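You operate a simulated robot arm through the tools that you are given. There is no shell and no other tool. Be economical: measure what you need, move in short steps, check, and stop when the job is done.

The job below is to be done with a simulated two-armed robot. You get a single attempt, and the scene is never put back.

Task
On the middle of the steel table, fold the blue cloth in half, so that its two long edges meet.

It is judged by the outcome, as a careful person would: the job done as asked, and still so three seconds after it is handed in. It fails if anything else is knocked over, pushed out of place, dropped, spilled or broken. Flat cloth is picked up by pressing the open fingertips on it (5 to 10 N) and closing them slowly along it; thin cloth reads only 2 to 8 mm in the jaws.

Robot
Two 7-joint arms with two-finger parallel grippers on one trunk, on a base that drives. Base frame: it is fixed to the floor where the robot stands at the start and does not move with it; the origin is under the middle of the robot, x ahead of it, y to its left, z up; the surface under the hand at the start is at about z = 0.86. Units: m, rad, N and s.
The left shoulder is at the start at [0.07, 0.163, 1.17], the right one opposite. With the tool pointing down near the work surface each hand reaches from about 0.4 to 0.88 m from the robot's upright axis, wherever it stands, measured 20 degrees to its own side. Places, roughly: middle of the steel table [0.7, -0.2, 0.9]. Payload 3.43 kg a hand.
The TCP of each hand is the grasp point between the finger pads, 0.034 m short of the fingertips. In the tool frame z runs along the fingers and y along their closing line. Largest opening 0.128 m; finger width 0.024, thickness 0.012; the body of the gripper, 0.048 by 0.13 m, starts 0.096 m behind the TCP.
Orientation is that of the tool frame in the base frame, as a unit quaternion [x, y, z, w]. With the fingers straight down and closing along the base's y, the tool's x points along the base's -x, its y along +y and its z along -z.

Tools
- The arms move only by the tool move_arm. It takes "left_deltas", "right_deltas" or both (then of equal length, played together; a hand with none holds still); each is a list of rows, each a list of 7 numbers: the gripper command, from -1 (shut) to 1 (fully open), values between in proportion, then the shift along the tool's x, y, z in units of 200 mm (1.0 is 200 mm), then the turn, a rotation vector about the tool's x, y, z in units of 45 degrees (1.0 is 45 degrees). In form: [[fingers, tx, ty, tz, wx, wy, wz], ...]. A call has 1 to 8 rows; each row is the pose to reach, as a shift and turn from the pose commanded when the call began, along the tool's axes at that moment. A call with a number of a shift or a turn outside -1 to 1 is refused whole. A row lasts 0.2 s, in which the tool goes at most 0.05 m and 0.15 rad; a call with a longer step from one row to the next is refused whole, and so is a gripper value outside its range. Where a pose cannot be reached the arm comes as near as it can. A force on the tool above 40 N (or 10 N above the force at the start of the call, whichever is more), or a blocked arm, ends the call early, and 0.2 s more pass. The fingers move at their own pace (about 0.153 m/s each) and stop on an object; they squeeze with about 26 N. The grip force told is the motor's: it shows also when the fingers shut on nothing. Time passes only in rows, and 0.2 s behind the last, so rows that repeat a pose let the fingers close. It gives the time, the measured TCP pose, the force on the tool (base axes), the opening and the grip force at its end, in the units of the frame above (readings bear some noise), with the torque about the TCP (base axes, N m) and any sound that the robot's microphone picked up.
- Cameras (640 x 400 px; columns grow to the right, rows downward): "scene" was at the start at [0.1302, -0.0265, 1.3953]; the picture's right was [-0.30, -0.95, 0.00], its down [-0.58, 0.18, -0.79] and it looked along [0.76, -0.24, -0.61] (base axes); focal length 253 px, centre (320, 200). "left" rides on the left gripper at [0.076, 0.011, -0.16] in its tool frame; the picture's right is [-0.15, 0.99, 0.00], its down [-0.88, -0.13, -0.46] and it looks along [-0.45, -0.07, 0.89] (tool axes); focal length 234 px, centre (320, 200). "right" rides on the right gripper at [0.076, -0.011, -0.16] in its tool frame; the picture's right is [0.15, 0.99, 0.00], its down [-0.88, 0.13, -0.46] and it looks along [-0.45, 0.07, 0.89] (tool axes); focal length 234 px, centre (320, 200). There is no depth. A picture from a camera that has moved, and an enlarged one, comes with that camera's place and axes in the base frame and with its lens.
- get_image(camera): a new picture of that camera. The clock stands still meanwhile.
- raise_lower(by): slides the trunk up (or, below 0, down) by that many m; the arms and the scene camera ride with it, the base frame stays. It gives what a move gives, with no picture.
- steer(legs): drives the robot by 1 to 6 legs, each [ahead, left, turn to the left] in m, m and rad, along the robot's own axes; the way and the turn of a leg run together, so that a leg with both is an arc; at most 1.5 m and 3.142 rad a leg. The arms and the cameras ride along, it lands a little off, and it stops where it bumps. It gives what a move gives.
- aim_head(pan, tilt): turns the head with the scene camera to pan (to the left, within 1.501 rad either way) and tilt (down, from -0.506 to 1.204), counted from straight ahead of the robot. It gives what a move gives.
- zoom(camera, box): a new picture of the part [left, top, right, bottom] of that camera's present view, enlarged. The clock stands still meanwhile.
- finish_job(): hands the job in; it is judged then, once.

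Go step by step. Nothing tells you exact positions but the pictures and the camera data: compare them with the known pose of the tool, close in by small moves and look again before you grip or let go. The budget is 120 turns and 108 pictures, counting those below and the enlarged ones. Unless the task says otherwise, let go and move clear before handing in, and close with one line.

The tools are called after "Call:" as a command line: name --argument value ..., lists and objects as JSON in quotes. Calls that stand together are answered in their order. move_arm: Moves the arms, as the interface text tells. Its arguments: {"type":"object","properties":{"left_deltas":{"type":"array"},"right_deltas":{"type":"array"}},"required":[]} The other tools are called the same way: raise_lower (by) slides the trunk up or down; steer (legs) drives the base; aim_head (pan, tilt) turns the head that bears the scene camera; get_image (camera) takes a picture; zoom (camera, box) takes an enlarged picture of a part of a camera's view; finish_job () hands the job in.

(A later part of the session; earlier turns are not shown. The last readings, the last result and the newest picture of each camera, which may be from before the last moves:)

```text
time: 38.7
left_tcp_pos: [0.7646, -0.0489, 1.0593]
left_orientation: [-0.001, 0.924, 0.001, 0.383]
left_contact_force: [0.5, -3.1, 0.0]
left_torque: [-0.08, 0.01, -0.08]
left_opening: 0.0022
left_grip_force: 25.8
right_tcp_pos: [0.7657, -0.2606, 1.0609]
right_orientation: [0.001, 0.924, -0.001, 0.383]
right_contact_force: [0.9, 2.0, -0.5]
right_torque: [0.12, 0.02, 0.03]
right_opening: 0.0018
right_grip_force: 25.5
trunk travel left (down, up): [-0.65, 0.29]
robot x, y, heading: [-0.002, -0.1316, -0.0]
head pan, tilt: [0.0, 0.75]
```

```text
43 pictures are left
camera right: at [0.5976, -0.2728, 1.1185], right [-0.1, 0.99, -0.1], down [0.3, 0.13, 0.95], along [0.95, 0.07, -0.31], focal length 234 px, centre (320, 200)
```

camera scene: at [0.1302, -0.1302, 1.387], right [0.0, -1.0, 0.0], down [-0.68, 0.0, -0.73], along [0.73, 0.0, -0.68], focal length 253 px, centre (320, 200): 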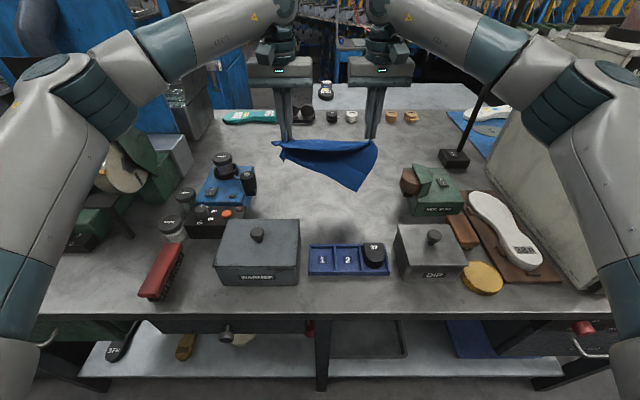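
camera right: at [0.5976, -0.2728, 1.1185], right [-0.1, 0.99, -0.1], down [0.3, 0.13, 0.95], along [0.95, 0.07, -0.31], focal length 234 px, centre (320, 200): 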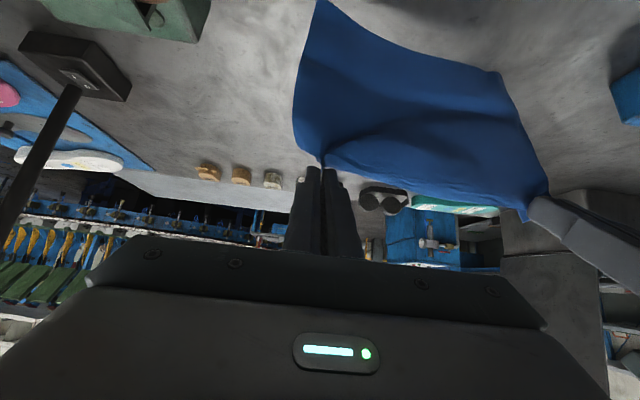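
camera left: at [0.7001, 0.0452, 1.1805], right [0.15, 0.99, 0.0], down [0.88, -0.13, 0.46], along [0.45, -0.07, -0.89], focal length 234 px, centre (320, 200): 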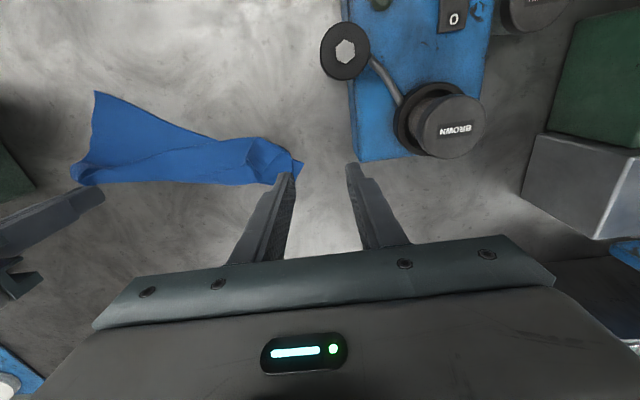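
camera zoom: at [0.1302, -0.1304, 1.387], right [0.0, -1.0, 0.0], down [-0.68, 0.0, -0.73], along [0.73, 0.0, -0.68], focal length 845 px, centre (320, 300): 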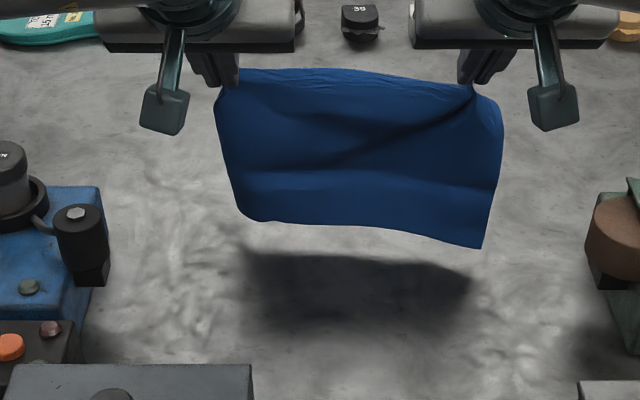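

The lower edge now hangs nearly straight down at about x 0.77. I'll set it down and lay the lower half towards me.

Call:
move_arm --left_deltas '[[-1, 0.106, 0, 0.078, 0, 0, 0], [-1, 0.194, 0, 0.088, 0, 0, 0], [-1, 0.283, 0, 0.078, 0, 0, 0], [-1, 0.375, 0, 0.071, 0, 0, 0], [-1, 0.47, 0, 0.06, 0, 0, 0], [-1, 0.562, 0, 0.039, 0, 0, 0], [-1, 0.65, 0, 0.014, 0, 0, 0], [-1, 0.65, 0, 0.014, 0, 0, 0]]' --right_deltas '[[-1, 0.106, 0, 0.078, 0, 0, 0], [-1, 0.194, 0, 0.088, 0, 0, 0], [-1, 0.283, 0, 0.078, 0, 0, 0], [-1, 0.375, 0, 0.071, 0, 0, 0], [-1, 0.47, 0, 0.06, 0, 0, 0], [-1, 0.562, 0, 0.039, 0, 0, 0], [-1, 0.65, 0, 0.014, 0, 0, 0], [-1, 0.65, 0, 0.014, 0, 0, 0]]'

Call:
zoom --camera "scene" --box '[224, 110, 416, 230]'

Call:
get_image --camera "right"

```text
time: 40.5
left_tcp_pos: [0.6742, -0.0502, 0.9648]
left_orientation: [0.0, 0.924, 0.001, 0.383]
left_contact_force: [0.0, -1.7, -0.7]
left_torque: [-0.03, 0.0, -0.03]
left_opening: 0.0023
left_grip_force: 25.9
right_tcp_pos: [0.6754, -0.2588, 0.9676]
right_orientation: [0.0, 0.924, 0.0, 0.382]
right_contact_force: [-0.7, 1.5, -0.3]
right_torque: [0.01, 0.01, 0.04]
right_opening: 0.0018
right_grip_force: 26.2
trunk travel left (down, up): [-0.65, 0.29]
robot x, y, heading: [0.0019, -0.128, 0.001]
head pan, tilt: [0.0, 0.75]
```

```text
3.33 times, centred on (320, 170) of scene
camera zoom: at [0.1305, -0.1303, 1.387], right [0.0, -1.0, 0.0], down [-0.68, 0.0, -0.73], along [0.73, 0.0, -0.68], focal length 845 px, centre (320, 300)
```

zoom: 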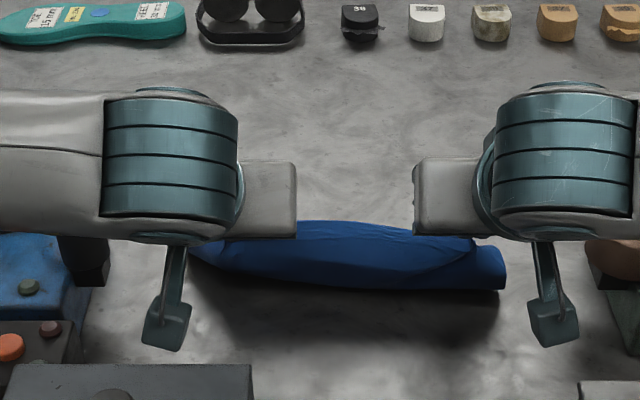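

```text
41 pictures are left
camera right: at [0.5078, -0.2721, 1.0251], right [-0.1, 0.99, -0.1], down [0.3, 0.13, 0.95], along [0.95, 0.07, -0.31], focal length 234 px, centre (320, 200)
```

right: 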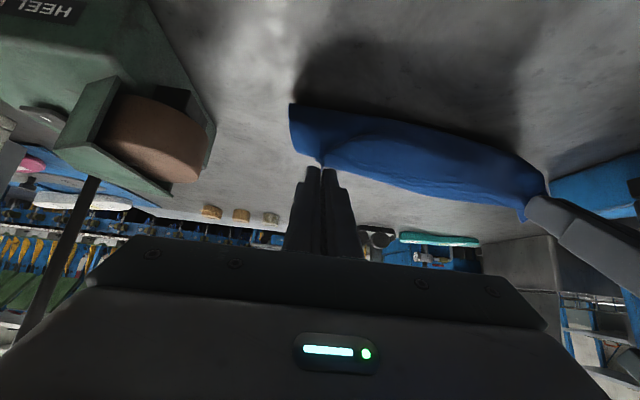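

The lower half now lies pointing away from me with the rim above. I'll carry the rim forward over it, levelling the hands as I go, and stop ~2 cm above to check.

Call:
move_arm --left_deltas '[[-1, -0.0336, 0, 0.0583, 0, 0.19, 0], [-1, -0.0707, 0, 0.1485, 0, 0.37, 0], [-1, -0.1145, 0, 0.249, 0, 0.55, 0], [-1, -0.139, 0, 0.356, 0, 0.73, 0], [-1, -0.166, 0, 0.449, 0, 0.88, 0], [-1, -0.177, 0, 0.509, 0, 1, 0], [-1, -0.177, 0, 0.509, 0, 1, 0]]' --right_deltas '[[-1, -0.0336, 0, 0.0583, 0, 0.19, 0], [-1, -0.0707, 0, 0.1485, 0, 0.37, 0], [-1, -0.1145, 0, 0.249, 0, 0.55, 0], [-1, -0.139, 0, 0.356, 0, 0.73, 0], [-1, -0.166, 0, 0.449, 0, 0.88, 0], [-1, -0.177, 0, 0.509, 0, 1, 0], [-1, -0.177, 0, 0.509, 0, 1, 0]]'

Call:
zoom --camera "scene" --box '[240, 130, 400, 230]'

Call:
get_image --camera "right"

Call:
get_image --camera "left"

```text
time: 42.1
left_tcp_pos: [0.7718, -0.0494, 0.9189]
left_orientation: [-0.001, 1.0, 0.0, 0.0]
left_contact_force: [0.5, -1.6, 0.8]
left_torque: [-0.05, 0.0, 0.0]
left_opening: 0.0023
left_grip_force: 25.9
right_tcp_pos: [0.7725, -0.2593, 0.9215]
right_orientation: [0.0, 1.0, 0.0, 0.001]
right_contact_force: [-0.3, 0.8, 0.4]
right_torque: [0.04, -0.04, -0.01]
right_opening: 0.0017
right_grip_force: 26.4
trunk travel left (down, up): [-0.65, 0.29]
robot x, y, heading: [-0.0023, -0.1289, 0.002]
head pan, tilt: [0.0, 0.75]
```

```text
4.00 times, centred on (320, 180) of scene
camera zoom: at [0.1295, -0.1303, 1.3871], right [0.0, -1.0, 0.0], down [-0.68, 0.0, -0.73], along [0.73, 0.0, -0.68], focal length 1014 px, centre (320, 280)
```

zoom: 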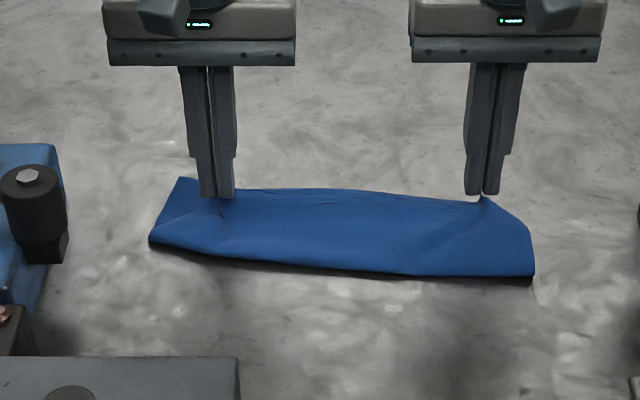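

```text
39 pictures are left
camera right: at [0.695, -0.2722, 1.0787], right [-0.15, 0.99, 0.0], down [0.88, 0.13, 0.46], along [0.45, 0.07, -0.89], focal length 234 px, centre (320, 200)
```

right: 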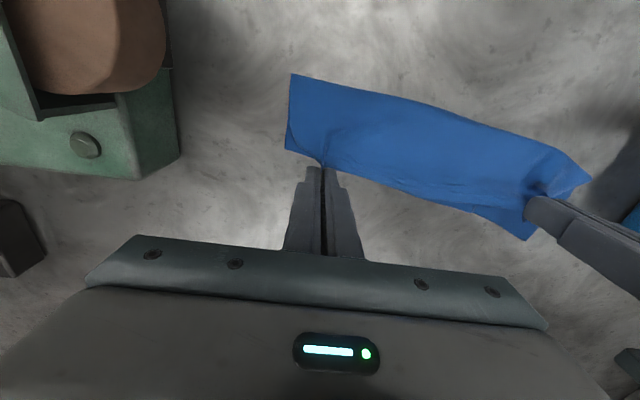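

```text
38 pictures are left
camera left: at [0.6952, -0.0385, 1.0778], right [0.15, 0.99, 0.0], down [0.88, -0.13, 0.46], along [0.45, -0.07, -0.89], focal length 234 px, centre (320, 200)
```

left: 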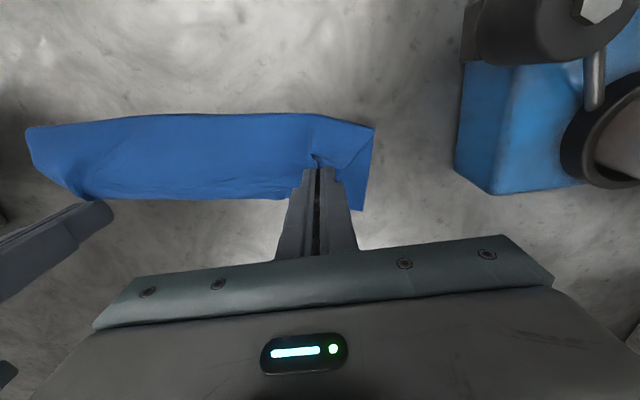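

The fold is forming well with the rim leading, but the lower edge lies at a slant (left end further out at x≈0.82, right end around 0.73). I'll turn the rim to match that slant: left hand forward, right hand back, and check.

Call:
move_arm --left_deltas '[[-1, -0.057, -0.008, 0, 0, 0, 0.13], [-1, -0.114, -0.016, 0, 0, 0, 0.26], [-1, -0.17, -0.025, 0, 0, 0, 0.39], [-1, -0.17, -0.025, 0, 0, 0, 0.39]]' --right_deltas '[[-1, 0.055, 0.008, 0, 0, 0, 0.13], [-1, 0.11, 0.016, 0, 0, 0, 0.26], [-1, 0.165, 0.025, 0, 0, 0, 0.39], [-1, 0.165, 0.025, 0, 0, 0, 0.39]]'

Call:
zoom --camera "scene" --box '[240, 130, 400, 230]'

Call:
get_image --camera "right"

Call:
get_image --camera "left"

```text
time: 43.1
left_tcp_pos: [0.8053, -0.0541, 0.9178]
left_orientation: [0.153, 0.988, 0.0, 0.002]
left_contact_force: [-1.6, -3.4, 1.2]
left_torque: [-0.08, 0.07, 0.0]
left_opening: 0.0023
left_grip_force: 25.9
right_tcp_pos: [0.7393, -0.2553, 0.9206]
right_orientation: [0.153, 0.988, 0.0, 0.0]
right_contact_force: [1.6, 1.6, 0.1]
right_torque: [0.09, -0.04, 0.02]
right_opening: 0.0018
right_grip_force: 25.9
trunk travel left (down, up): [-0.65, 0.29]
robot x, y, heading: [0.0013, -0.1265, -0.001]
head pan, tilt: [0.0, 0.75]
```

```text
4.00 times, centred on (320, 180) of scene
camera zoom: at [0.1303, -0.1297, 1.387], right [0.0, -1.0, 0.0], down [-0.68, 0.0, -0.73], along [0.73, 0.0, -0.68], focal length 1014 px, centre (320, 280)
```

zoom: 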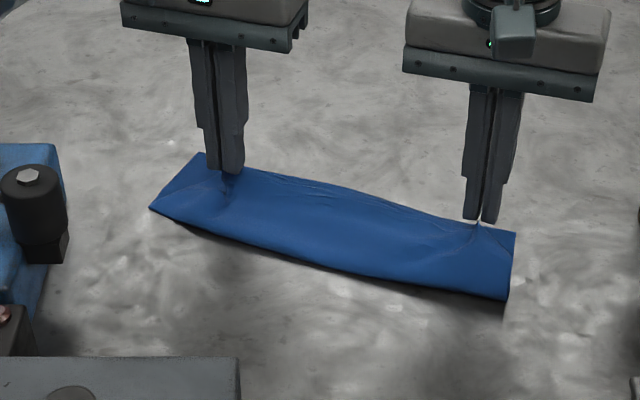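

```text
36 pictures are left
camera right: at [0.6621, -0.2443, 1.0788], right [0.16, 0.99, 0.0], down [0.88, -0.14, 0.46], along [0.45, -0.07, -0.89], focal length 234 px, centre (320, 200)
```

right: 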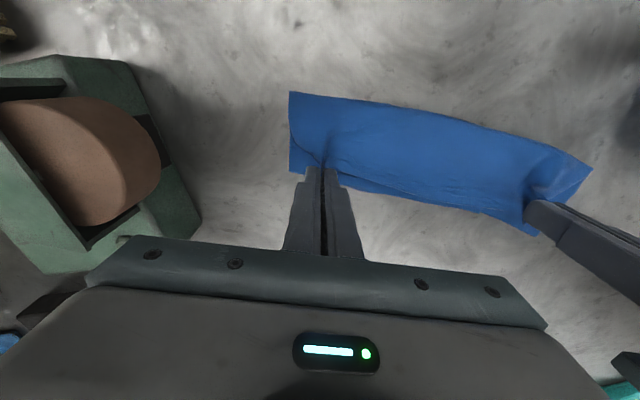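

```text
35 pictures are left
camera left: at [0.7367, -0.0207, 1.0773], right [0.44, 0.9, 0.0], down [0.8, -0.39, 0.46], along [0.41, -0.2, -0.89], focal length 234 px, centre (320, 200)
```

left: 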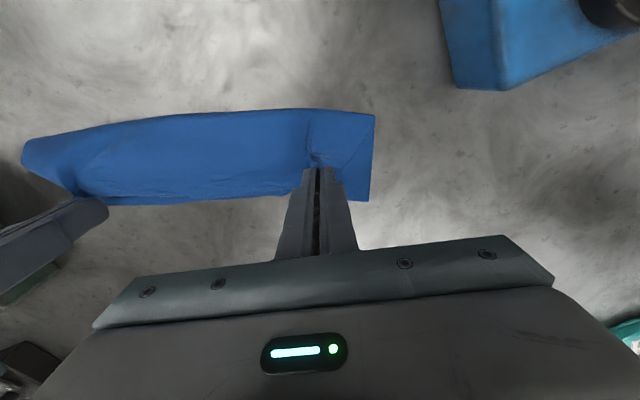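

This looks very good. Zooming in to compare the two edges.

Call:
zoom --camera "left" --box '[250, 110, 400, 220]'

Call:
zoom --camera "right" --box '[270, 80, 560, 250]'

```text
3.64 times, centred on (325, 165) of left
camera zoom: at [0.7367, -0.0207, 1.0773], right [0.44, 0.9, 0.0], down [0.8, -0.39, 0.46], along [0.41, -0.2, -0.89], focal length 852 px, centre (302, 327)
```

zoom: 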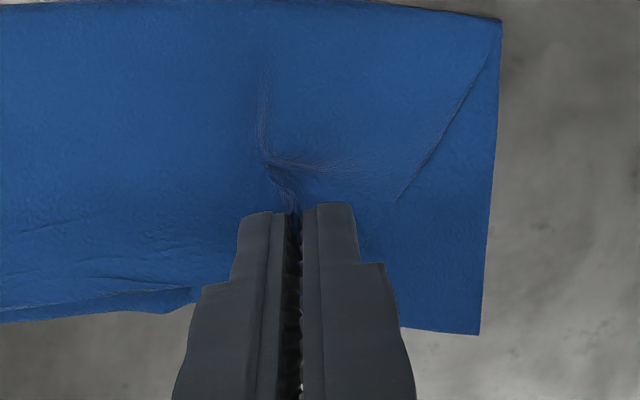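

```text
2.21 times, centred on (415, 165) of right
camera zoom: at [0.6621, -0.2443, 1.0788], right [0.16, 0.99, 0.0], down [0.88, -0.14, 0.46], along [0.45, -0.07, -0.89], focal length 517 px, centre (110, 277)
```

zoom: 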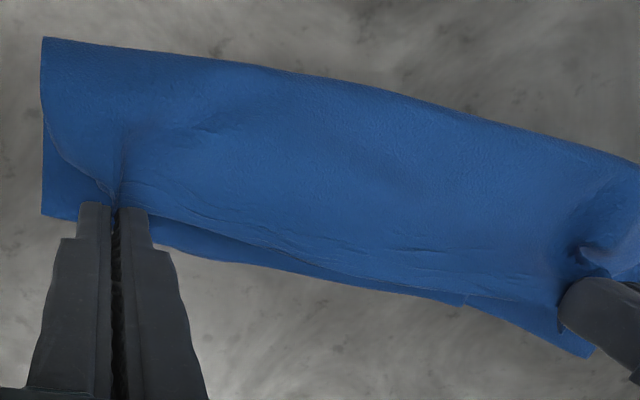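

The lower layer got dragged and is now turned about 25° with a slightly uneven fold. I'll go back up over the fold line with the hands aligned parallel to the lower edge, which evens the fold, and then come over again.

Call:
move_arm --left_deltas '[[-1, 0.03, 0.0, -0.1, 0, 0, 0.05], [-1, 0.1, 0.01, -0.2, 0, 0, 0.1], [-1, 0.15, 0.02, -0.255, 0, 0, 0.16], [-1, 0.196, 0.0217, -0.255, 0, 0, 0.16], [-1, 0.196, 0.0217, -0.255, 0, 0, 0.16]]' --right_deltas '[[-1, 0.05, 0.01, -0.1, 0, 0, 0.05], [-1, 0.16, 0.02, -0.2, 0, 0, 0.1], [-1, 0.25, 0.03, -0.24, 0, 0, 0.16], [-1, 0.317, 0.041, -0.24, 0, 0, 0.16], [-1, 0.317, 0.041, -0.24, 0, 0, 0.16]]'

Call:
zoom --camera "scene" --box '[240, 130, 400, 230]'

Call:
get_image --camera "right"

Call:
get_image --camera "left"

```text
time: 44.3
left_tcp_pos: [0.7699, -0.0386, 0.9681]
left_orientation: [0.214, 0.977, 0.001, 0.0]
left_contact_force: [-1.5, -0.8, -0.4]
left_torque: [-0.09, 0.03, 0.0]
left_opening: 0.0023
left_grip_force: 25.9
right_tcp_pos: [0.6827, -0.2282, 0.968]
right_orientation: [0.215, 0.977, 0.0, 0.0]
right_contact_force: [0.1, 0.8, -0.7]
right_torque: [0.07, -0.02, 0.02]
right_opening: 0.0018
right_grip_force: 25.8
trunk travel left (down, up): [-0.65, 0.29]
robot x, y, heading: [0.0011, -0.1279, 0.0]
head pan, tilt: [0.0, 0.75]
```

```text
4.00 times, centred on (320, 180) of scene
camera zoom: at [0.1306, -0.1307, 1.387], right [0.0, -1.0, 0.0], down [-0.68, 0.0, -0.73], along [0.73, 0.0, -0.68], focal length 1014 px, centre (320, 280)
```

zoom: 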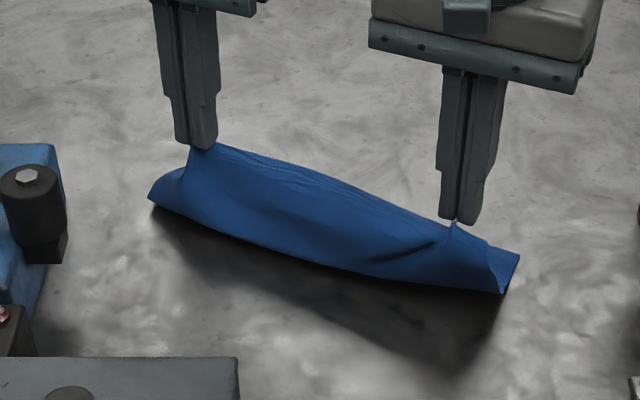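

```text
31 pictures are left
camera right: at [0.6073, -0.2088, 1.1256], right [0.28, 0.96, 0.0], down [0.85, -0.25, 0.46], along [0.44, -0.13, -0.89], focal length 234 px, centre (320, 200)
```

right: 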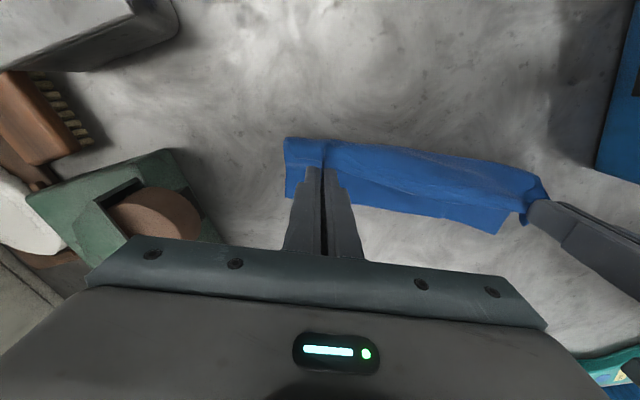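

```text
30 pictures are left
camera left: at [0.7062, 0.0034, 1.128], right [0.55, 0.84, 0.0], down [0.74, -0.49, 0.46], along [0.38, -0.25, -0.89], focal length 234 px, centre (320, 200)
```

left: 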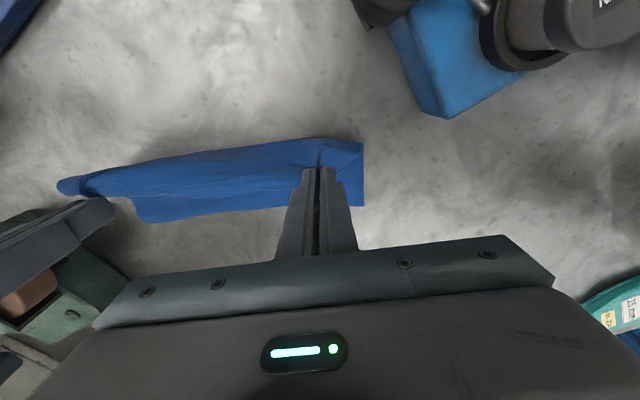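

Now the lower edge is clear on both wrist views: from (0.720, −0.287) to (0.854, −0.030). I'll bring both rims over parallel to it, onto that line.

Call:
move_arm --left_deltas '[[-1, -0.067, -0.004, -0.015, 0, 0, 0.02], [-1, -0.135, -0.008, 0.01, 0, 0, 0.04], [-1, -0.2, -0.012, 0.07, 0, 0, 0.06], [-1, -0.27, -0.016, 0.15, 0, 0, 0.06], [-1, -0.337, -0.019, 0.24, 0, 0, 0.06], [-1, -0.337, -0.019, 0.24, 0, 0, 0.06]]' --right_deltas '[[-1, -0.057, -0.003, -0.015, 0, 0, 0.02], [-1, -0.115, -0.006, 0.01, 0, 0, 0.04], [-1, -0.172, -0.009, 0.07, 0, 0, 0.06], [-1, -0.229, -0.012, 0.15, 0, 0, 0.06], [-1, -0.286, -0.014, 0.24, 0, 0, 0.06], [-1, -0.286, -0.014, 0.24, 0, 0, 0.06]]'

Call:
get_image --camera "right"

Call:
get_image --camera "left"

Call:
zoom --camera "scene" --box '[240, 130, 400, 230]'

```text
time: 45.7
left_tcp_pos: [0.7905, -0.0518, 0.9312]
left_orientation: [0.236, 0.972, 0.001, 0.001]
left_contact_force: [0.7, -0.3, 0.0]
left_torque: [-0.05, 0.01, 0.0]
left_opening: 0.0023
left_grip_force: 25.3
left hand out of reach, approached as far as the arm can: row 3, 4, 5, 6
right_tcp_pos: [0.732, -0.2542, 0.9207]
right_orientation: [0.237, 0.971, 0.0, 0.002]
right_contact_force: [0.2, 0.6, 0.0]
right_torque: [0.04, -0.03, 0.04]
right_opening: 0.0017
right_grip_force: 25.6
trunk travel left (down, up): [-0.65, 0.29]
robot x, y, heading: [-0.0038, -0.1308, -0.002]
head pan, tilt: [0.0, 0.75]
```

```text
29 pictures are left
camera right: at [0.6587, -0.2306, 1.0784], right [0.33, 0.95, 0.0], down [0.84, -0.29, 0.46], along [0.43, -0.15, -0.89], focal length 234 px, centre (320, 200)
```

right: 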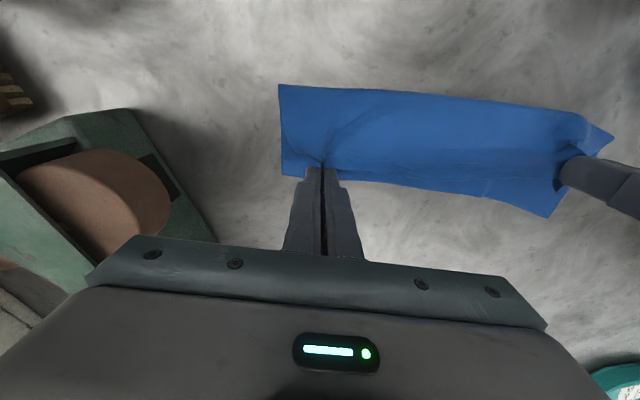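

```text
28 pictures are left
camera left: at [0.7279, -0.0071, 1.0907], right [0.59, 0.81, 0.0], down [0.72, -0.52, 0.46], along [0.37, -0.27, -0.89], focal length 234 px, centre (320, 200)
```

left: 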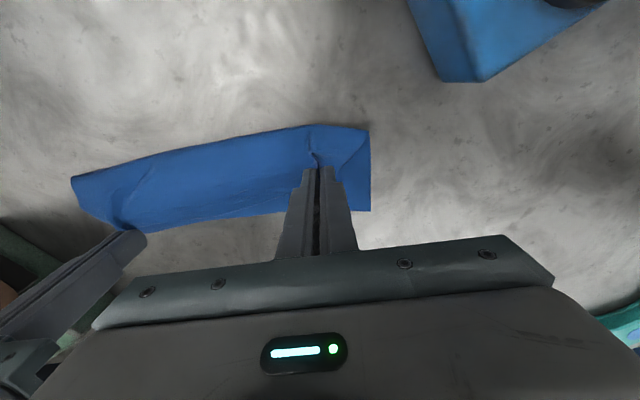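

```text
4.00 times, centred on (320, 180) of scene
camera zoom: at [0.1299, -0.1301, 1.3871], right [0.0, -1.0, 0.0], down [-0.68, 0.0, -0.73], along [0.73, 0.0, -0.68], focal length 1014 px, centre (320, 280)
```

zoom: 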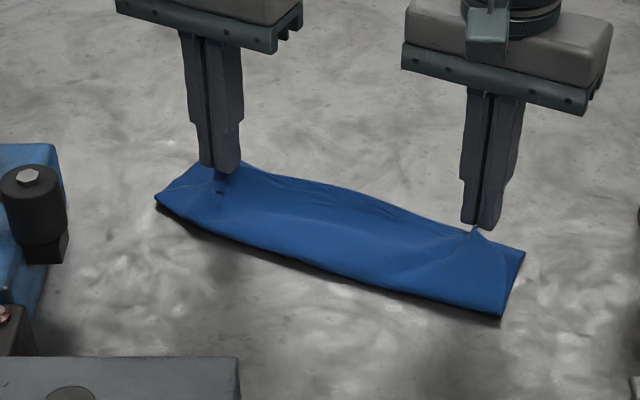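

The left arm ran out of reach at this slant. I'll lift the cloth again and re-lay it nearer, with the hands turned slightly the other way so that the lower edge comes down straight.

Call:
move_arm --left_deltas '[[-1, 0.036, -0.0125, -0.116, 0, 0, -0.127], [-1, 0.0725, -0.025, -0.232, 0, 0, -0.255], [-1, 0.109, -0.037, -0.348, 0, 0, -0.382], [-1, 0.145, -0.05, -0.463, 0, 0, -0.509], [-1, 0.181, -0.062, -0.58, 0, 0, -0.637], [-1, 0.2175, -0.0745, -0.695, 0, 0, -0.764], [-1, 0.2175, -0.0745, -0.695, 0, 0, -0.764]]' --right_deltas '[[-1, -0.028, 0.016, -0.124, 0, 0, -0.127], [-1, -0.057, 0.032, -0.248, 0, 0, -0.255], [-1, -0.085, 0.047, -0.372, 0, 0, -0.382], [-1, -0.113, 0.063, -0.497, 0, 0, -0.509], [-1, -0.142, 0.079, -0.62, 0, 0, -0.637], [-1, -0.17, 0.095, -0.745, 0, 0, -0.764], [-1, -0.17, 0.095, -0.745, 0, 0, -0.764]]'

```text
time: 47.3
left_tcp_pos: [0.7463, -0.0468, 1.0704]
left_orientation: [-0.061, 0.998, 0.002, 0.001]
left_contact_force: [0.7, -1.2, -0.3]
left_torque: [-0.05, 0.01, -0.09]
left_opening: 0.002
left_grip_force: 26.1
right_tcp_pos: [0.7728, -0.2527, 1.0671]
right_orientation: [-0.061, 0.998, -0.001, 0.0]
right_contact_force: [1.2, 1.2, 0.1]
right_torque: [0.06, 0.0, -0.06]
right_opening: 0.002
right_grip_force: 25.4
trunk travel left (down, up): [-0.65, 0.29]
robot x, y, heading: [0.0002, -0.1279, -0.0]
head pan, tilt: [0.0, 0.75]
```

Call:
move_arm --left_deltas '[[-1, 0.02, 0, 0.01, 0, -0.17, 0], [-1, 0.04, 0, 0.02, 0, -0.34, 0], [-1, 0.06, 0, 0.03, 0, -0.51, 0], [-1, 0.08, 0, 0.04, 0, -0.68, 0], [-1, 0.1, 0, 0.05, 0, -0.85, 0], [-1, 0.12, 0, 0.05, 0, -1, 0], [-1, 0.12, 0, 0.05, 0, -1, 0], [-1, 0.12, 0, 0.05, 0, -1, 0]]' --right_deltas '[[-1, 0.02, 0, 0.01, 0, -0.17, 0], [-1, 0.04, 0, 0.02, 0, -0.34, 0], [-1, 0.06, 0, 0.03, 0, -0.51, 0], [-1, 0.08, 0, 0.04, 0, -0.68, 0], [-1, 0.1, 0, 0.05, 0, -0.85, 0], [-1, 0.12, 0, 0.05, 0, -1, 0], [-1, 0.12, 0, 0.05, 0, -1, 0], [-1, 0.12, 0, 0.05, 0, -1, 0]]'

Call:
zoom --camera "scene" --box '[224, 110, 416, 230]'

```text
time: 49.1
left_tcp_pos: [0.7213, -0.0477, 1.0604]
left_orientation: [-0.057, 0.922, 0.024, 0.383]
left_contact_force: [0.0, -1.7, 1.1]
left_torque: [-0.06, 0.01, -0.05]
left_opening: 0.0025
left_grip_force: 26.2
right_tcp_pos: [0.7477, -0.2573, 1.0598]
right_orientation: [-0.055, 0.922, 0.023, 0.383]
right_contact_force: [0.2, 1.0, -0.1]
right_torque: [0.07, 0.0, -0.02]
right_opening: 0.0015
right_grip_force: 25.9
trunk travel left (down, up): [-0.65, 0.29]
robot x, y, heading: [0.0, -0.1289, -0.005]
head pan, tilt: [0.0, 0.75]
```

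```text
3.33 times, centred on (320, 170) of scene
camera zoom: at [0.1302, -0.1305, 1.387], right [0.0, -1.0, 0.0], down [-0.68, 0.0, -0.73], along [0.73, 0.0, -0.68], focal length 845 px, centre (320, 300)
```

zoom: 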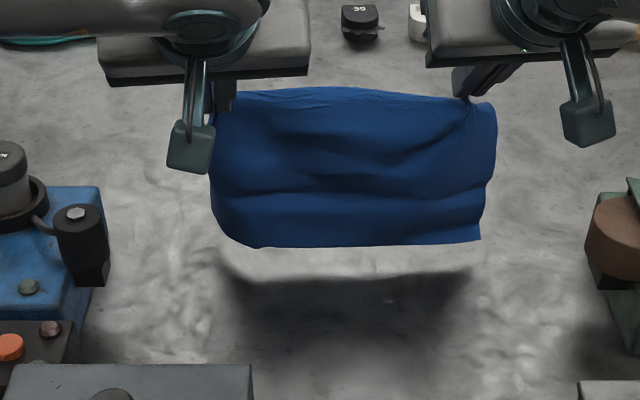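

The lower edge now hangs nearly parallel to the table front, at about x 0.75. I'll lay the lower half down towards me again.

Call:
move_arm --left_deltas '[[-1, 0.106, 0.003, 0.078, 0, 0, 0], [-1, 0.194, 0.009, 0.088, 0, 0, 0], [-1, 0.283, 0.018, 0.078, 0, 0, 0], [-1, 0.375, 0.026, 0.071, 0, 0, 0], [-1, 0.47, 0.035, 0.06, 0, 0, 0], [-1, 0.562, 0.045, 0.039, 0, 0, 0], [-1, 0.65, 0.055, 0.014, 0, 0, 0], [-1, 0.65, 0.055, 0.014, 0, 0, 0]]' --right_deltas '[[-1, 0.106, 0.003, 0.078, 0, 0, 0], [-1, 0.194, 0.009, 0.088, 0, 0, 0], [-1, 0.283, 0.018, 0.078, 0, 0, 0], [-1, 0.375, 0.026, 0.071, 0, 0, 0], [-1, 0.47, 0.035, 0.06, 0, 0, 0], [-1, 0.562, 0.045, 0.039, 0, 0, 0], [-1, 0.65, 0.055, 0.014, 0, 0, 0], [-1, 0.65, 0.055, 0.014, 0, 0, 0]]'

```text
time: 50.9
left_tcp_pos: [0.6313, -0.0468, 0.9663]
left_orientation: [-0.056, 0.921, 0.023, 0.384]
left_contact_force: [0.7, -2.7, 0.5]
left_torque: [-0.03, 0.0, -0.07]
left_opening: 0.0023
left_grip_force: 25.9
right_tcp_pos: [0.6573, -0.2555, 0.9649]
right_orientation: [-0.056, 0.922, 0.023, 0.383]
right_contact_force: [-0.1, 1.3, 0.9]
right_torque: [0.05, 0.03, 0.03]
right_opening: 0.0017
right_grip_force: 25.7
trunk travel left (down, up): [-0.65, 0.29]
robot x, y, heading: [-0.0021, -0.1267, -0.002]
head pan, tilt: [0.0, 0.75]
```

Call:
move_arm --left_deltas '[[-1, -0.02, 0, 0.008, 0, 0.17, 0], [-1, -0.04, 0, 0.016, 0, 0.34, 0], [-1, -0.06, 0, 0.025, 0, 0.51, 0], [-1, -0.08, 0, 0.033, 0, 0.68, 0], [-1, -0.1, 0, 0.042, 0, 0.85, 0], [-1, -0.12, 0, 0.05, 0, 1, 0], [-1, -0.12, 0, 0.05, 0, 1, 0]]' --right_deltas '[[-1, -0.02, 0, 0.008, 0, 0.17, 0], [-1, -0.04, 0, 0.016, 0, 0.34, 0], [-1, -0.06, 0, 0.025, 0, 0.51, 0], [-1, -0.08, 0, 0.033, 0, 0.68, 0], [-1, -0.1, 0, 0.042, 0, 0.85, 0], [-1, -0.12, 0, 0.05, 0, 1, 0], [-1, -0.12, 0, 0.05, 0, 1, 0]]'

Call:
get_image --camera "left"

Call:
get_image --camera "right"

Call:
zoom --camera "scene" --box '[240, 140, 400, 240]'

```text
time: 52.5
left_tcp_pos: [0.6543, -0.046, 0.9771]
left_orientation: [-0.06, 0.998, -0.001, 0.001]
left_contact_force: [0.7, -1.0, -0.5]
left_torque: [-0.02, -0.03, -0.02]
left_opening: 0.0022
left_grip_force: 26.3
right_tcp_pos: [0.6793, -0.2528, 0.9749]
right_orientation: [-0.06, 0.998, 0.0, 0.001]
right_contact_force: [0.3, 0.7, 0.0]
right_torque: [0.06, -0.04, 0.0]
right_opening: 0.0017
right_grip_force: 25.8
trunk travel left (down, up): [-0.65, 0.29]
robot x, y, heading: [-0.0027, -0.1306, -0.004]
head pan, tilt: [0.0, 0.75]
```

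```text
25 pictures are left
camera left: at [0.5771, -0.0436, 1.1358], right [0.03, 1.0, 0.0], down [0.89, -0.02, 0.46], along [0.46, -0.01, -0.89], focal length 234 px, centre (320, 200)
```

left: 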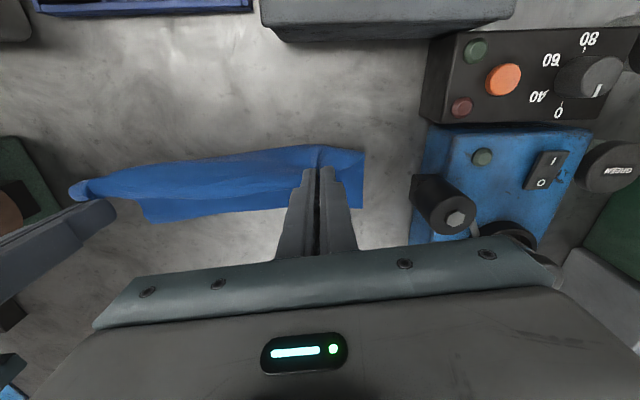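

```text
24 pictures are left
camera right: at [0.6053, -0.2753, 1.1334], right [-0.26, 0.96, 0.0], down [0.86, 0.24, 0.46], along [0.44, 0.12, -0.89], focal length 234 px, centre (320, 200)
```

right: 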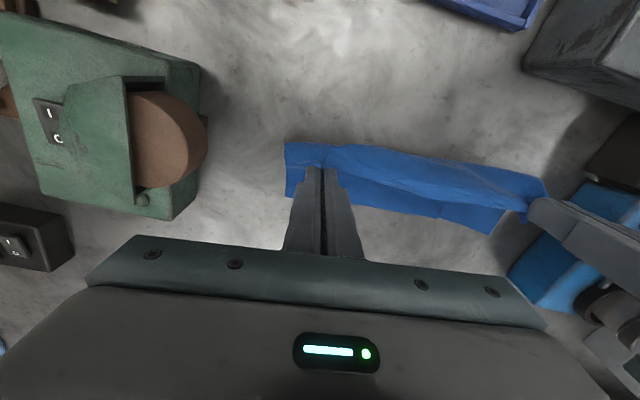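

```text
4.00 times, centred on (320, 190) of scene
camera zoom: at [0.1294, -0.1306, 1.3871], right [0.0, -1.0, 0.0], down [-0.68, 0.0, -0.73], along [0.73, 0.0, -0.68], focal length 1014 px, centre (320, 240)
```

zoom: 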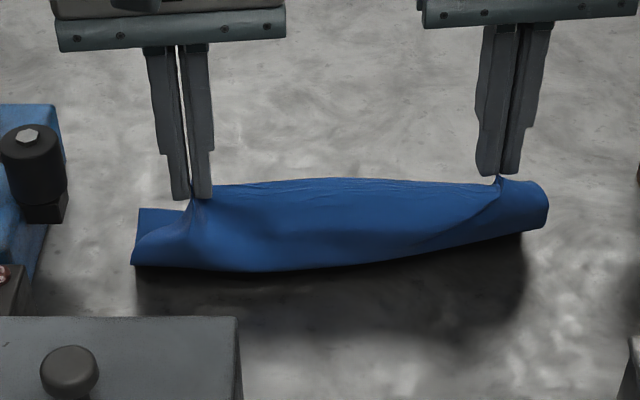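

The lower edge is now nearly straight: (0.731, 0.010) to (0.747, −0.287). I'll bring the rim forward and down onto it.

Call:
move_arm --left_deltas '[[-1, -0.075, -0.009, 0, 0, 0, 0.02], [-1, -0.143, -0.017, 0.005, 0, 0, 0.04], [-1, -0.215, -0.026, 0.04, 0, 0, 0.06], [-1, -0.287, -0.035, 0.105, 0, 0, 0.09], [-1, -0.344, -0.041, 0.18, 0, 0, 0.09], [-1, -0.382, -0.046, 0.295, 0, 0, 0.09], [-1, -0.382, -0.046, 0.295, 0, 0, 0.09]]' --right_deltas '[[-1, -0.058, -0.007, 0, 0, 0, 0.02], [-1, -0.116, -0.014, 0.005, 0, 0, 0.04], [-1, -0.176, -0.021, 0.04, 0, 0, 0.06], [-1, -0.235, -0.028, 0.105, 0, 0, 0.09], [-1, -0.282, -0.034, 0.18, 0, 0, 0.09], [-1, -0.313, -0.038, 0.295, 0, 0, 0.09], [-1, -0.313, -0.038, 0.295, 0, 0, 0.09]]'

Call:
get_image --camera "left"

Call:
get_image --camera "right"

```text
time: 54.1
left_tcp_pos: [0.7319, -0.0436, 0.9175]
left_orientation: [-0.025, 1.0, 0.0, 0.001]
left_contact_force: [0.1, -1.2, -0.3]
left_torque: [-0.07, -0.01, -0.01]
left_opening: 0.0023
left_grip_force: 26.2
right_tcp_pos: [0.7433, -0.2546, 0.9158]
right_orientation: [-0.024, 1.0, 0.0, 0.0]
right_contact_force: [0.2, 1.3, -0.6]
right_torque: [0.06, -0.05, -0.04]
right_opening: 0.0019
right_grip_force: 26.9
trunk travel left (down, up): [-0.65, 0.29]
robot x, y, heading: [-0.0053, -0.1306, -0.0]
head pan, tilt: [0.0, 0.75]
```

```text
22 pictures are left
camera left: at [0.6547, -0.0375, 1.0768], right [0.1, 1.0, 0.0], down [0.88, -0.09, 0.46], along [0.46, -0.04, -0.89], focal length 234 px, centre (320, 200)
```

left: 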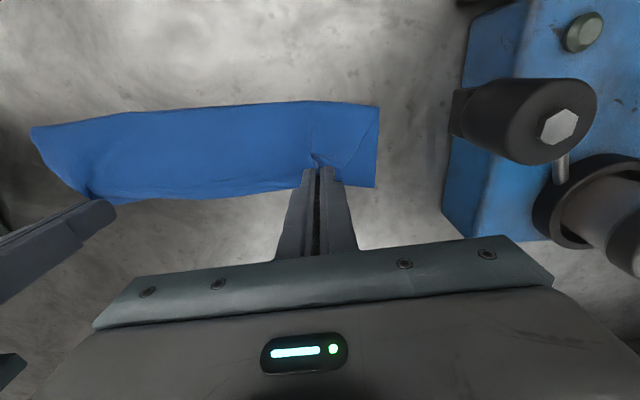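

```text
21 pictures are left
camera right: at [0.6667, -0.2709, 1.0743], right [-0.2, 0.98, 0.0], down [0.87, 0.17, 0.46], along [0.45, 0.09, -0.89], focal length 234 px, centre (320, 200)
```

right: 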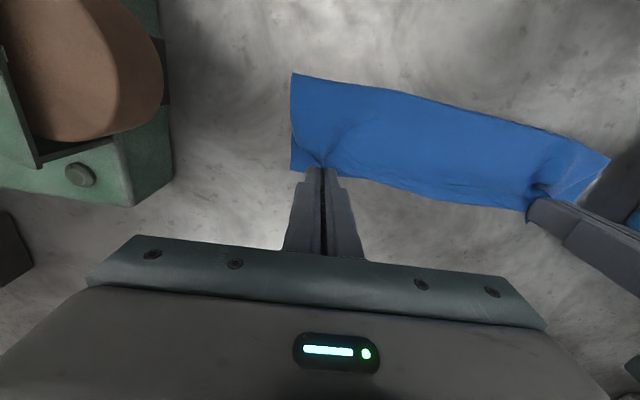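

The right rim now sits on the lower edge; the left is short by about 2 cm. I'll lower both and draw the left forward.

Call:
move_arm --left_deltas '[[-1, 0, 0, 0.03, 0, 0, 0], [-1, -0.06, 0, 0.06, 0, 0, 0], [-1, -0.125, 0, 0.07, 0, 0, 0], [-1, -0.125, 0, 0.07, 0, 0, 0]]' --right_deltas '[[-1, 0, 0, 0.03, 0, 0, 0], [-1, -0.01, 0, 0.06, 0, 0, 0], [-1, -0.025, 0, 0.07, 0, 0, 0], [-1, -0.025, 0, 0.07, 0, 0, 0]]'

Call:
zoom --camera "left" --box '[60, 80, 400, 230]'

Call:
zoom --camera "right" --box '[270, 60, 610, 230]'

```text
time: 55.1
left_tcp_pos: [0.757, -0.0429, 0.9021]
left_orientation: [-0.025, 1.0, 0.0, 0.002]
left_contact_force: [0.3, -2.2, 0.3]
left_torque: [-0.13, 0.03, -0.05]
left_opening: 0.0022
left_grip_force: 26.1
right_tcp_pos: [0.7484, -0.2523, 0.9018]
right_orientation: [-0.025, 1.0, 0.0, 0.001]
right_contact_force: [0.4, 2.3, -0.5]
right_torque: [0.07, 0.01, -0.09]
right_opening: 0.0016
right_grip_force: 26.1
trunk travel left (down, up): [-0.65, 0.29]
robot x, y, heading: [-0.0024, -0.1322, -0.003]
head pan, tilt: [0.0, 0.75]
```

```text
1.88 times, centred on (230, 155) of left
camera zoom: at [0.6801, -0.036, 1.062], right [0.1, 1.0, 0.0], down [0.89, -0.09, 0.46], along [0.46, -0.04, -0.89], focal length 441 px, centre (489, 285)
```

zoom: 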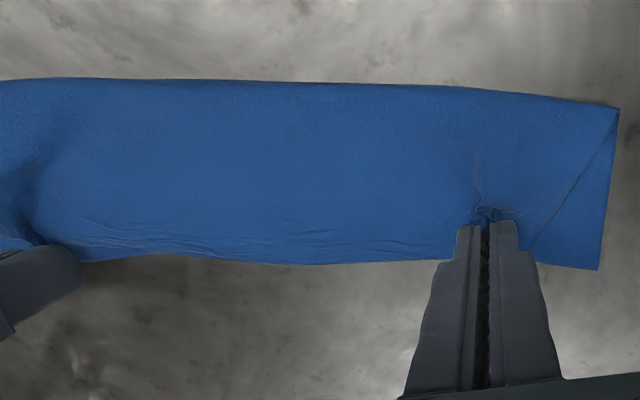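

```text
1.88 times, centred on (440, 145) of right
camera zoom: at [0.672, -0.2695, 1.0601], right [-0.2, 0.98, 0.0], down [0.87, 0.17, 0.46], along [0.45, 0.09, -0.89], focal length 441 px, centre (94, 304)
```

zoom: 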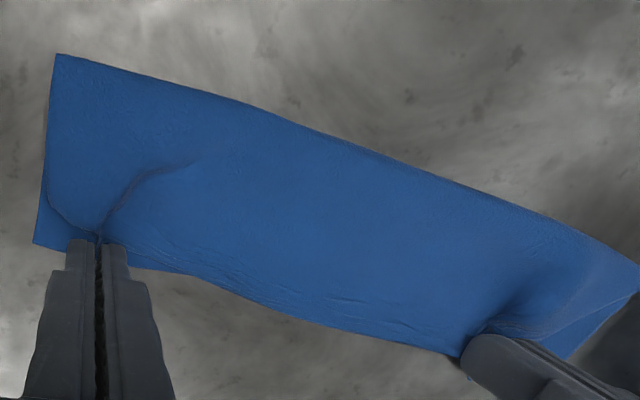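

The edges now coincide within about a centimetre. I'll nudge the left 8 mm more, lower lightly, and open slowly so the gathers spread out, then lift away.

Call:
move_arm --left_deltas '[[-1, -0.04, 0, 0.0, 0, 0, 0], [-1, -0.04, 0, 0.018, 0, 0, 0], [-0.9, -0.04, 0, 0.018, 0, 0, 0], [-0.8, -0.04, 0, 0.018, 0, 0, 0], [-0.65, -0.04, 0, 0.018, 0, 0, 0], [-0.5, -0.04, 0, 0.018, 0, 0, 0], [-0.5, -0.04, 0, 0.018, 0, 0, 0]]' --right_deltas '[[-1, 0, 0, 0.0, 0, 0, 0], [-1, 0, 0, 0.018, 0, 0, 0], [-0.9, 0, 0, 0.018, 0, 0, 0], [-0.8, 0, 0, 0.018, 0, 0, 0], [-0.65, 0, 0, 0.018, 0, 0, 0], [-0.5, 0, 0, 0.018, 0, 0, 0], [-0.5, 0, 0, 0.018, 0, 0, 0]]'

Call:
move_arm --left_deltas '[[-0.5, 0, 0, -0.1, 0, 0, 0], [-0.5, 0, 0, -0.3, 0, 0, 0], [-0.5, 0, 0, -0.5, 0, 0, 0], [-0.5, 0, 0, -0.7, 0, 0, 0]]' --right_deltas '[[-0.5, 0, 0, -0.1, 0, 0, 0], [-0.5, 0, 0, -0.3, 0, 0, 0], [-0.5, 0, 0, -0.5, 0, 0, 0], [-0.5, 0, 0, -0.7, 0, 0, 0]]'

Call:
get_image --camera "left"

Call:
zoom --camera "scene" --box '[248, 145, 392, 235]'

```text
time: 56.7
left_tcp_pos: [0.7658, -0.0421, 0.8992]
left_orientation: [-0.026, 1.0, 0.001, 0.001]
left_contact_force: [0.0, 0.0, -0.4]
left_torque: [0.01, 0.02, -0.01]
left_opening: 0.032
left_grip_force: 0.1
right_tcp_pos: [0.7493, -0.2522, 0.8981]
right_orientation: [-0.024, 1.0, -0.001, 0.002]
right_contact_force: [-0.3, 0.4, 0.2]
right_torque: [0.0, 0.0, -0.02]
right_opening: 0.0322
right_grip_force: 0.0
trunk travel left (down, up): [-0.65, 0.29]
robot x, y, heading: [-0.0022, -0.1293, 0.0]
head pan, tilt: [0.0, 0.75]
```

```text
time: 57.7
left_tcp_pos: [0.7645, -0.043, 1.0396]
left_orientation: [-0.026, 1.0, 0.0, 0.002]
left_contact_force: [0.1, 0.5, 0.4]
left_torque: [0.02, -0.06, 0.0]
left_opening: 0.032
left_grip_force: 0.0
right_tcp_pos: [0.7493, -0.2517, 1.0407]
right_orientation: [-0.024, 1.0, 0.0, 0.002]
right_contact_force: [0.4, 0.3, -0.1]
right_torque: [0.0, -0.04, 0.01]
right_opening: 0.0323
right_grip_force: 0.1
trunk travel left (down, up): [-0.65, 0.29]
robot x, y, heading: [0.0004, -0.1299, 0.001]
head pan, tilt: [0.0, 0.75]
```

```text
18 pictures are left
camera left: at [0.6873, -0.0361, 1.1995], right [0.1, 1.0, 0.0], down [0.88, -0.09, 0.46], along [0.46, -0.04, -0.89], focal length 234 px, centre (320, 200)
```

left: 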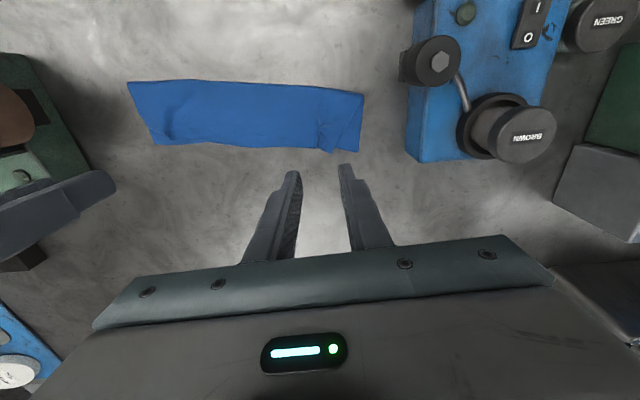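

```text
4.44 times, centred on (320, 190) of scene
camera zoom: at [0.1282, -0.1302, 1.3871], right [0.0, -1.0, 0.0], down [-0.68, 0.0, -0.73], along [0.73, 0.0, -0.68], focal length 1126 px, centre (320, 244)
```

zoom: 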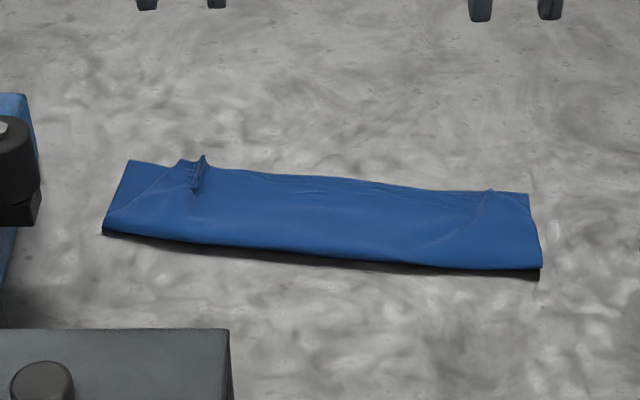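

That is a proper half fold. Only a ruck at the left corner remains; I'll look at it closely.

Call:
zoom --camera "left" --box '[260, 80, 372, 160]'

Call:
zoom --camera "right" --box '[270, 70, 400, 170]'

```text
5.00 times, centred on (316, 120) of left
camera zoom: at [0.6873, -0.0361, 1.1995], right [0.1, 1.0, 0.0], down [0.88, -0.09, 0.46], along [0.46, -0.04, -0.89], focal length 1171 px, centre (340, 600)
```

zoom: 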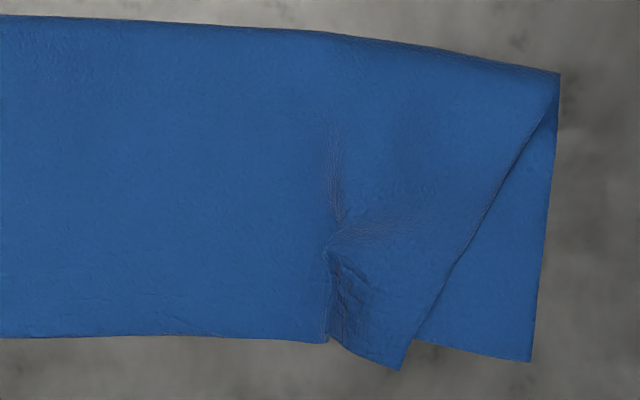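

```text
4.00 times, centred on (335, 120) of right
camera zoom: at [0.673, -0.2699, 1.1984], right [-0.2, 0.98, 0.0], down [0.87, 0.17, 0.46], along [0.45, 0.09, -0.89], focal length 937 px, centre (260, 520)
```

zoom: 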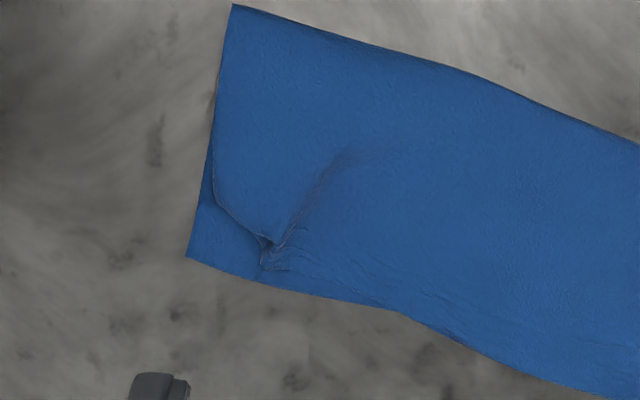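

The edges meet along the length, but the two held corners are gathered in (left ~3 cm, right ~2 cm). I'll close the fingers, come down on each corner flap, and gently stroke both outward at the same time.

Call:
move_arm --left_deltas '[[-1, -0.02, 0.04, 0, 0, 0, 0], [-1, -0.042, 0.083, 0.2, 0, 0, 0], [-1, -0.042, 0.083, 0.4, 0, 0, 0], [-1, -0.042, 0.083, 0.6, 0, 0, 0], [-1, -0.042, 0.083, 0.65, 0, 0, 0], [-1, -0.042, 0.083, 0.65, 0, 0, 0]]' --right_deltas '[[-1, 0.05, -0.02, 0, 0, 0, 0], [-1, 0.1075, -0.0445, 0.2, 0, 0, 0], [-1, 0.1075, -0.0445, 0.4, 0, 0, 0], [-1, 0.1075, -0.0445, 0.6, 0, 0, 0], [-1, 0.1075, -0.0445, 0.655, 0, 0, 0], [-1, 0.1075, -0.0445, 0.655, 0, 0, 0]]'

Call:
move_arm --left_deltas '[[-1, 0, 0, 0.025, 0, 0, 0], [-1, 0, 0, 0.045, 0, 0, 0], [-1, 0, 0, 0.06, 0, 0, 0]]' --right_deltas '[[-1, 0, 0, 0.025, 0, 0, 0], [-1, 0, 0, 0.045, 0, 0, 0], [-1, 0, 0, 0.06, 0, 0, 0]]'

```text
time: 59.1
left_tcp_pos: [0.772, -0.0261, 0.9078]
left_orientation: [-0.027, 1.0, 0.001, 0.0]
left_contact_force: [0.6, -0.1, -0.4]
left_torque: [0.02, 0.03, 0.02]
left_opening: 0.0001
left_grip_force: 25.6
right_tcp_pos: [0.7283, -0.2627, 0.908]
right_orientation: [-0.024, 1.0, 0.0, 0.001]
right_contact_force: [0.0, -0.9, 0.2]
right_torque: [-0.03, -0.01, -0.03]
right_opening: 0.0002
right_grip_force: 25.9
trunk travel left (down, up): [-0.65, 0.29]
robot x, y, heading: [0.0005, -0.1317, -0.005]
head pan, tilt: [0.0, 0.75]
```

```text
time: 59.9
left_tcp_pos: [0.7718, -0.0243, 0.8974]
left_orientation: [-0.025, 1.0, 0.001, 0.001]
left_contact_force: [-0.5, -0.7, 0.5]
left_torque: [0.0, 0.0, -0.01]
left_opening: 0.0002
left_grip_force: 25.9
right_tcp_pos: [0.7282, -0.2622, 0.8973]
right_orientation: [-0.024, 1.0, 0.0, 0.001]
right_contact_force: [1.7, 0.1, 5.2]
right_torque: [0.04, -0.07, -0.03]
right_opening: 0.0001
right_grip_force: 25.6
trunk travel left (down, up): [-0.65, 0.29]
robot x, y, heading: [0.0015, -0.131, -0.0]
head pan, tilt: [0.0, 0.75]
```

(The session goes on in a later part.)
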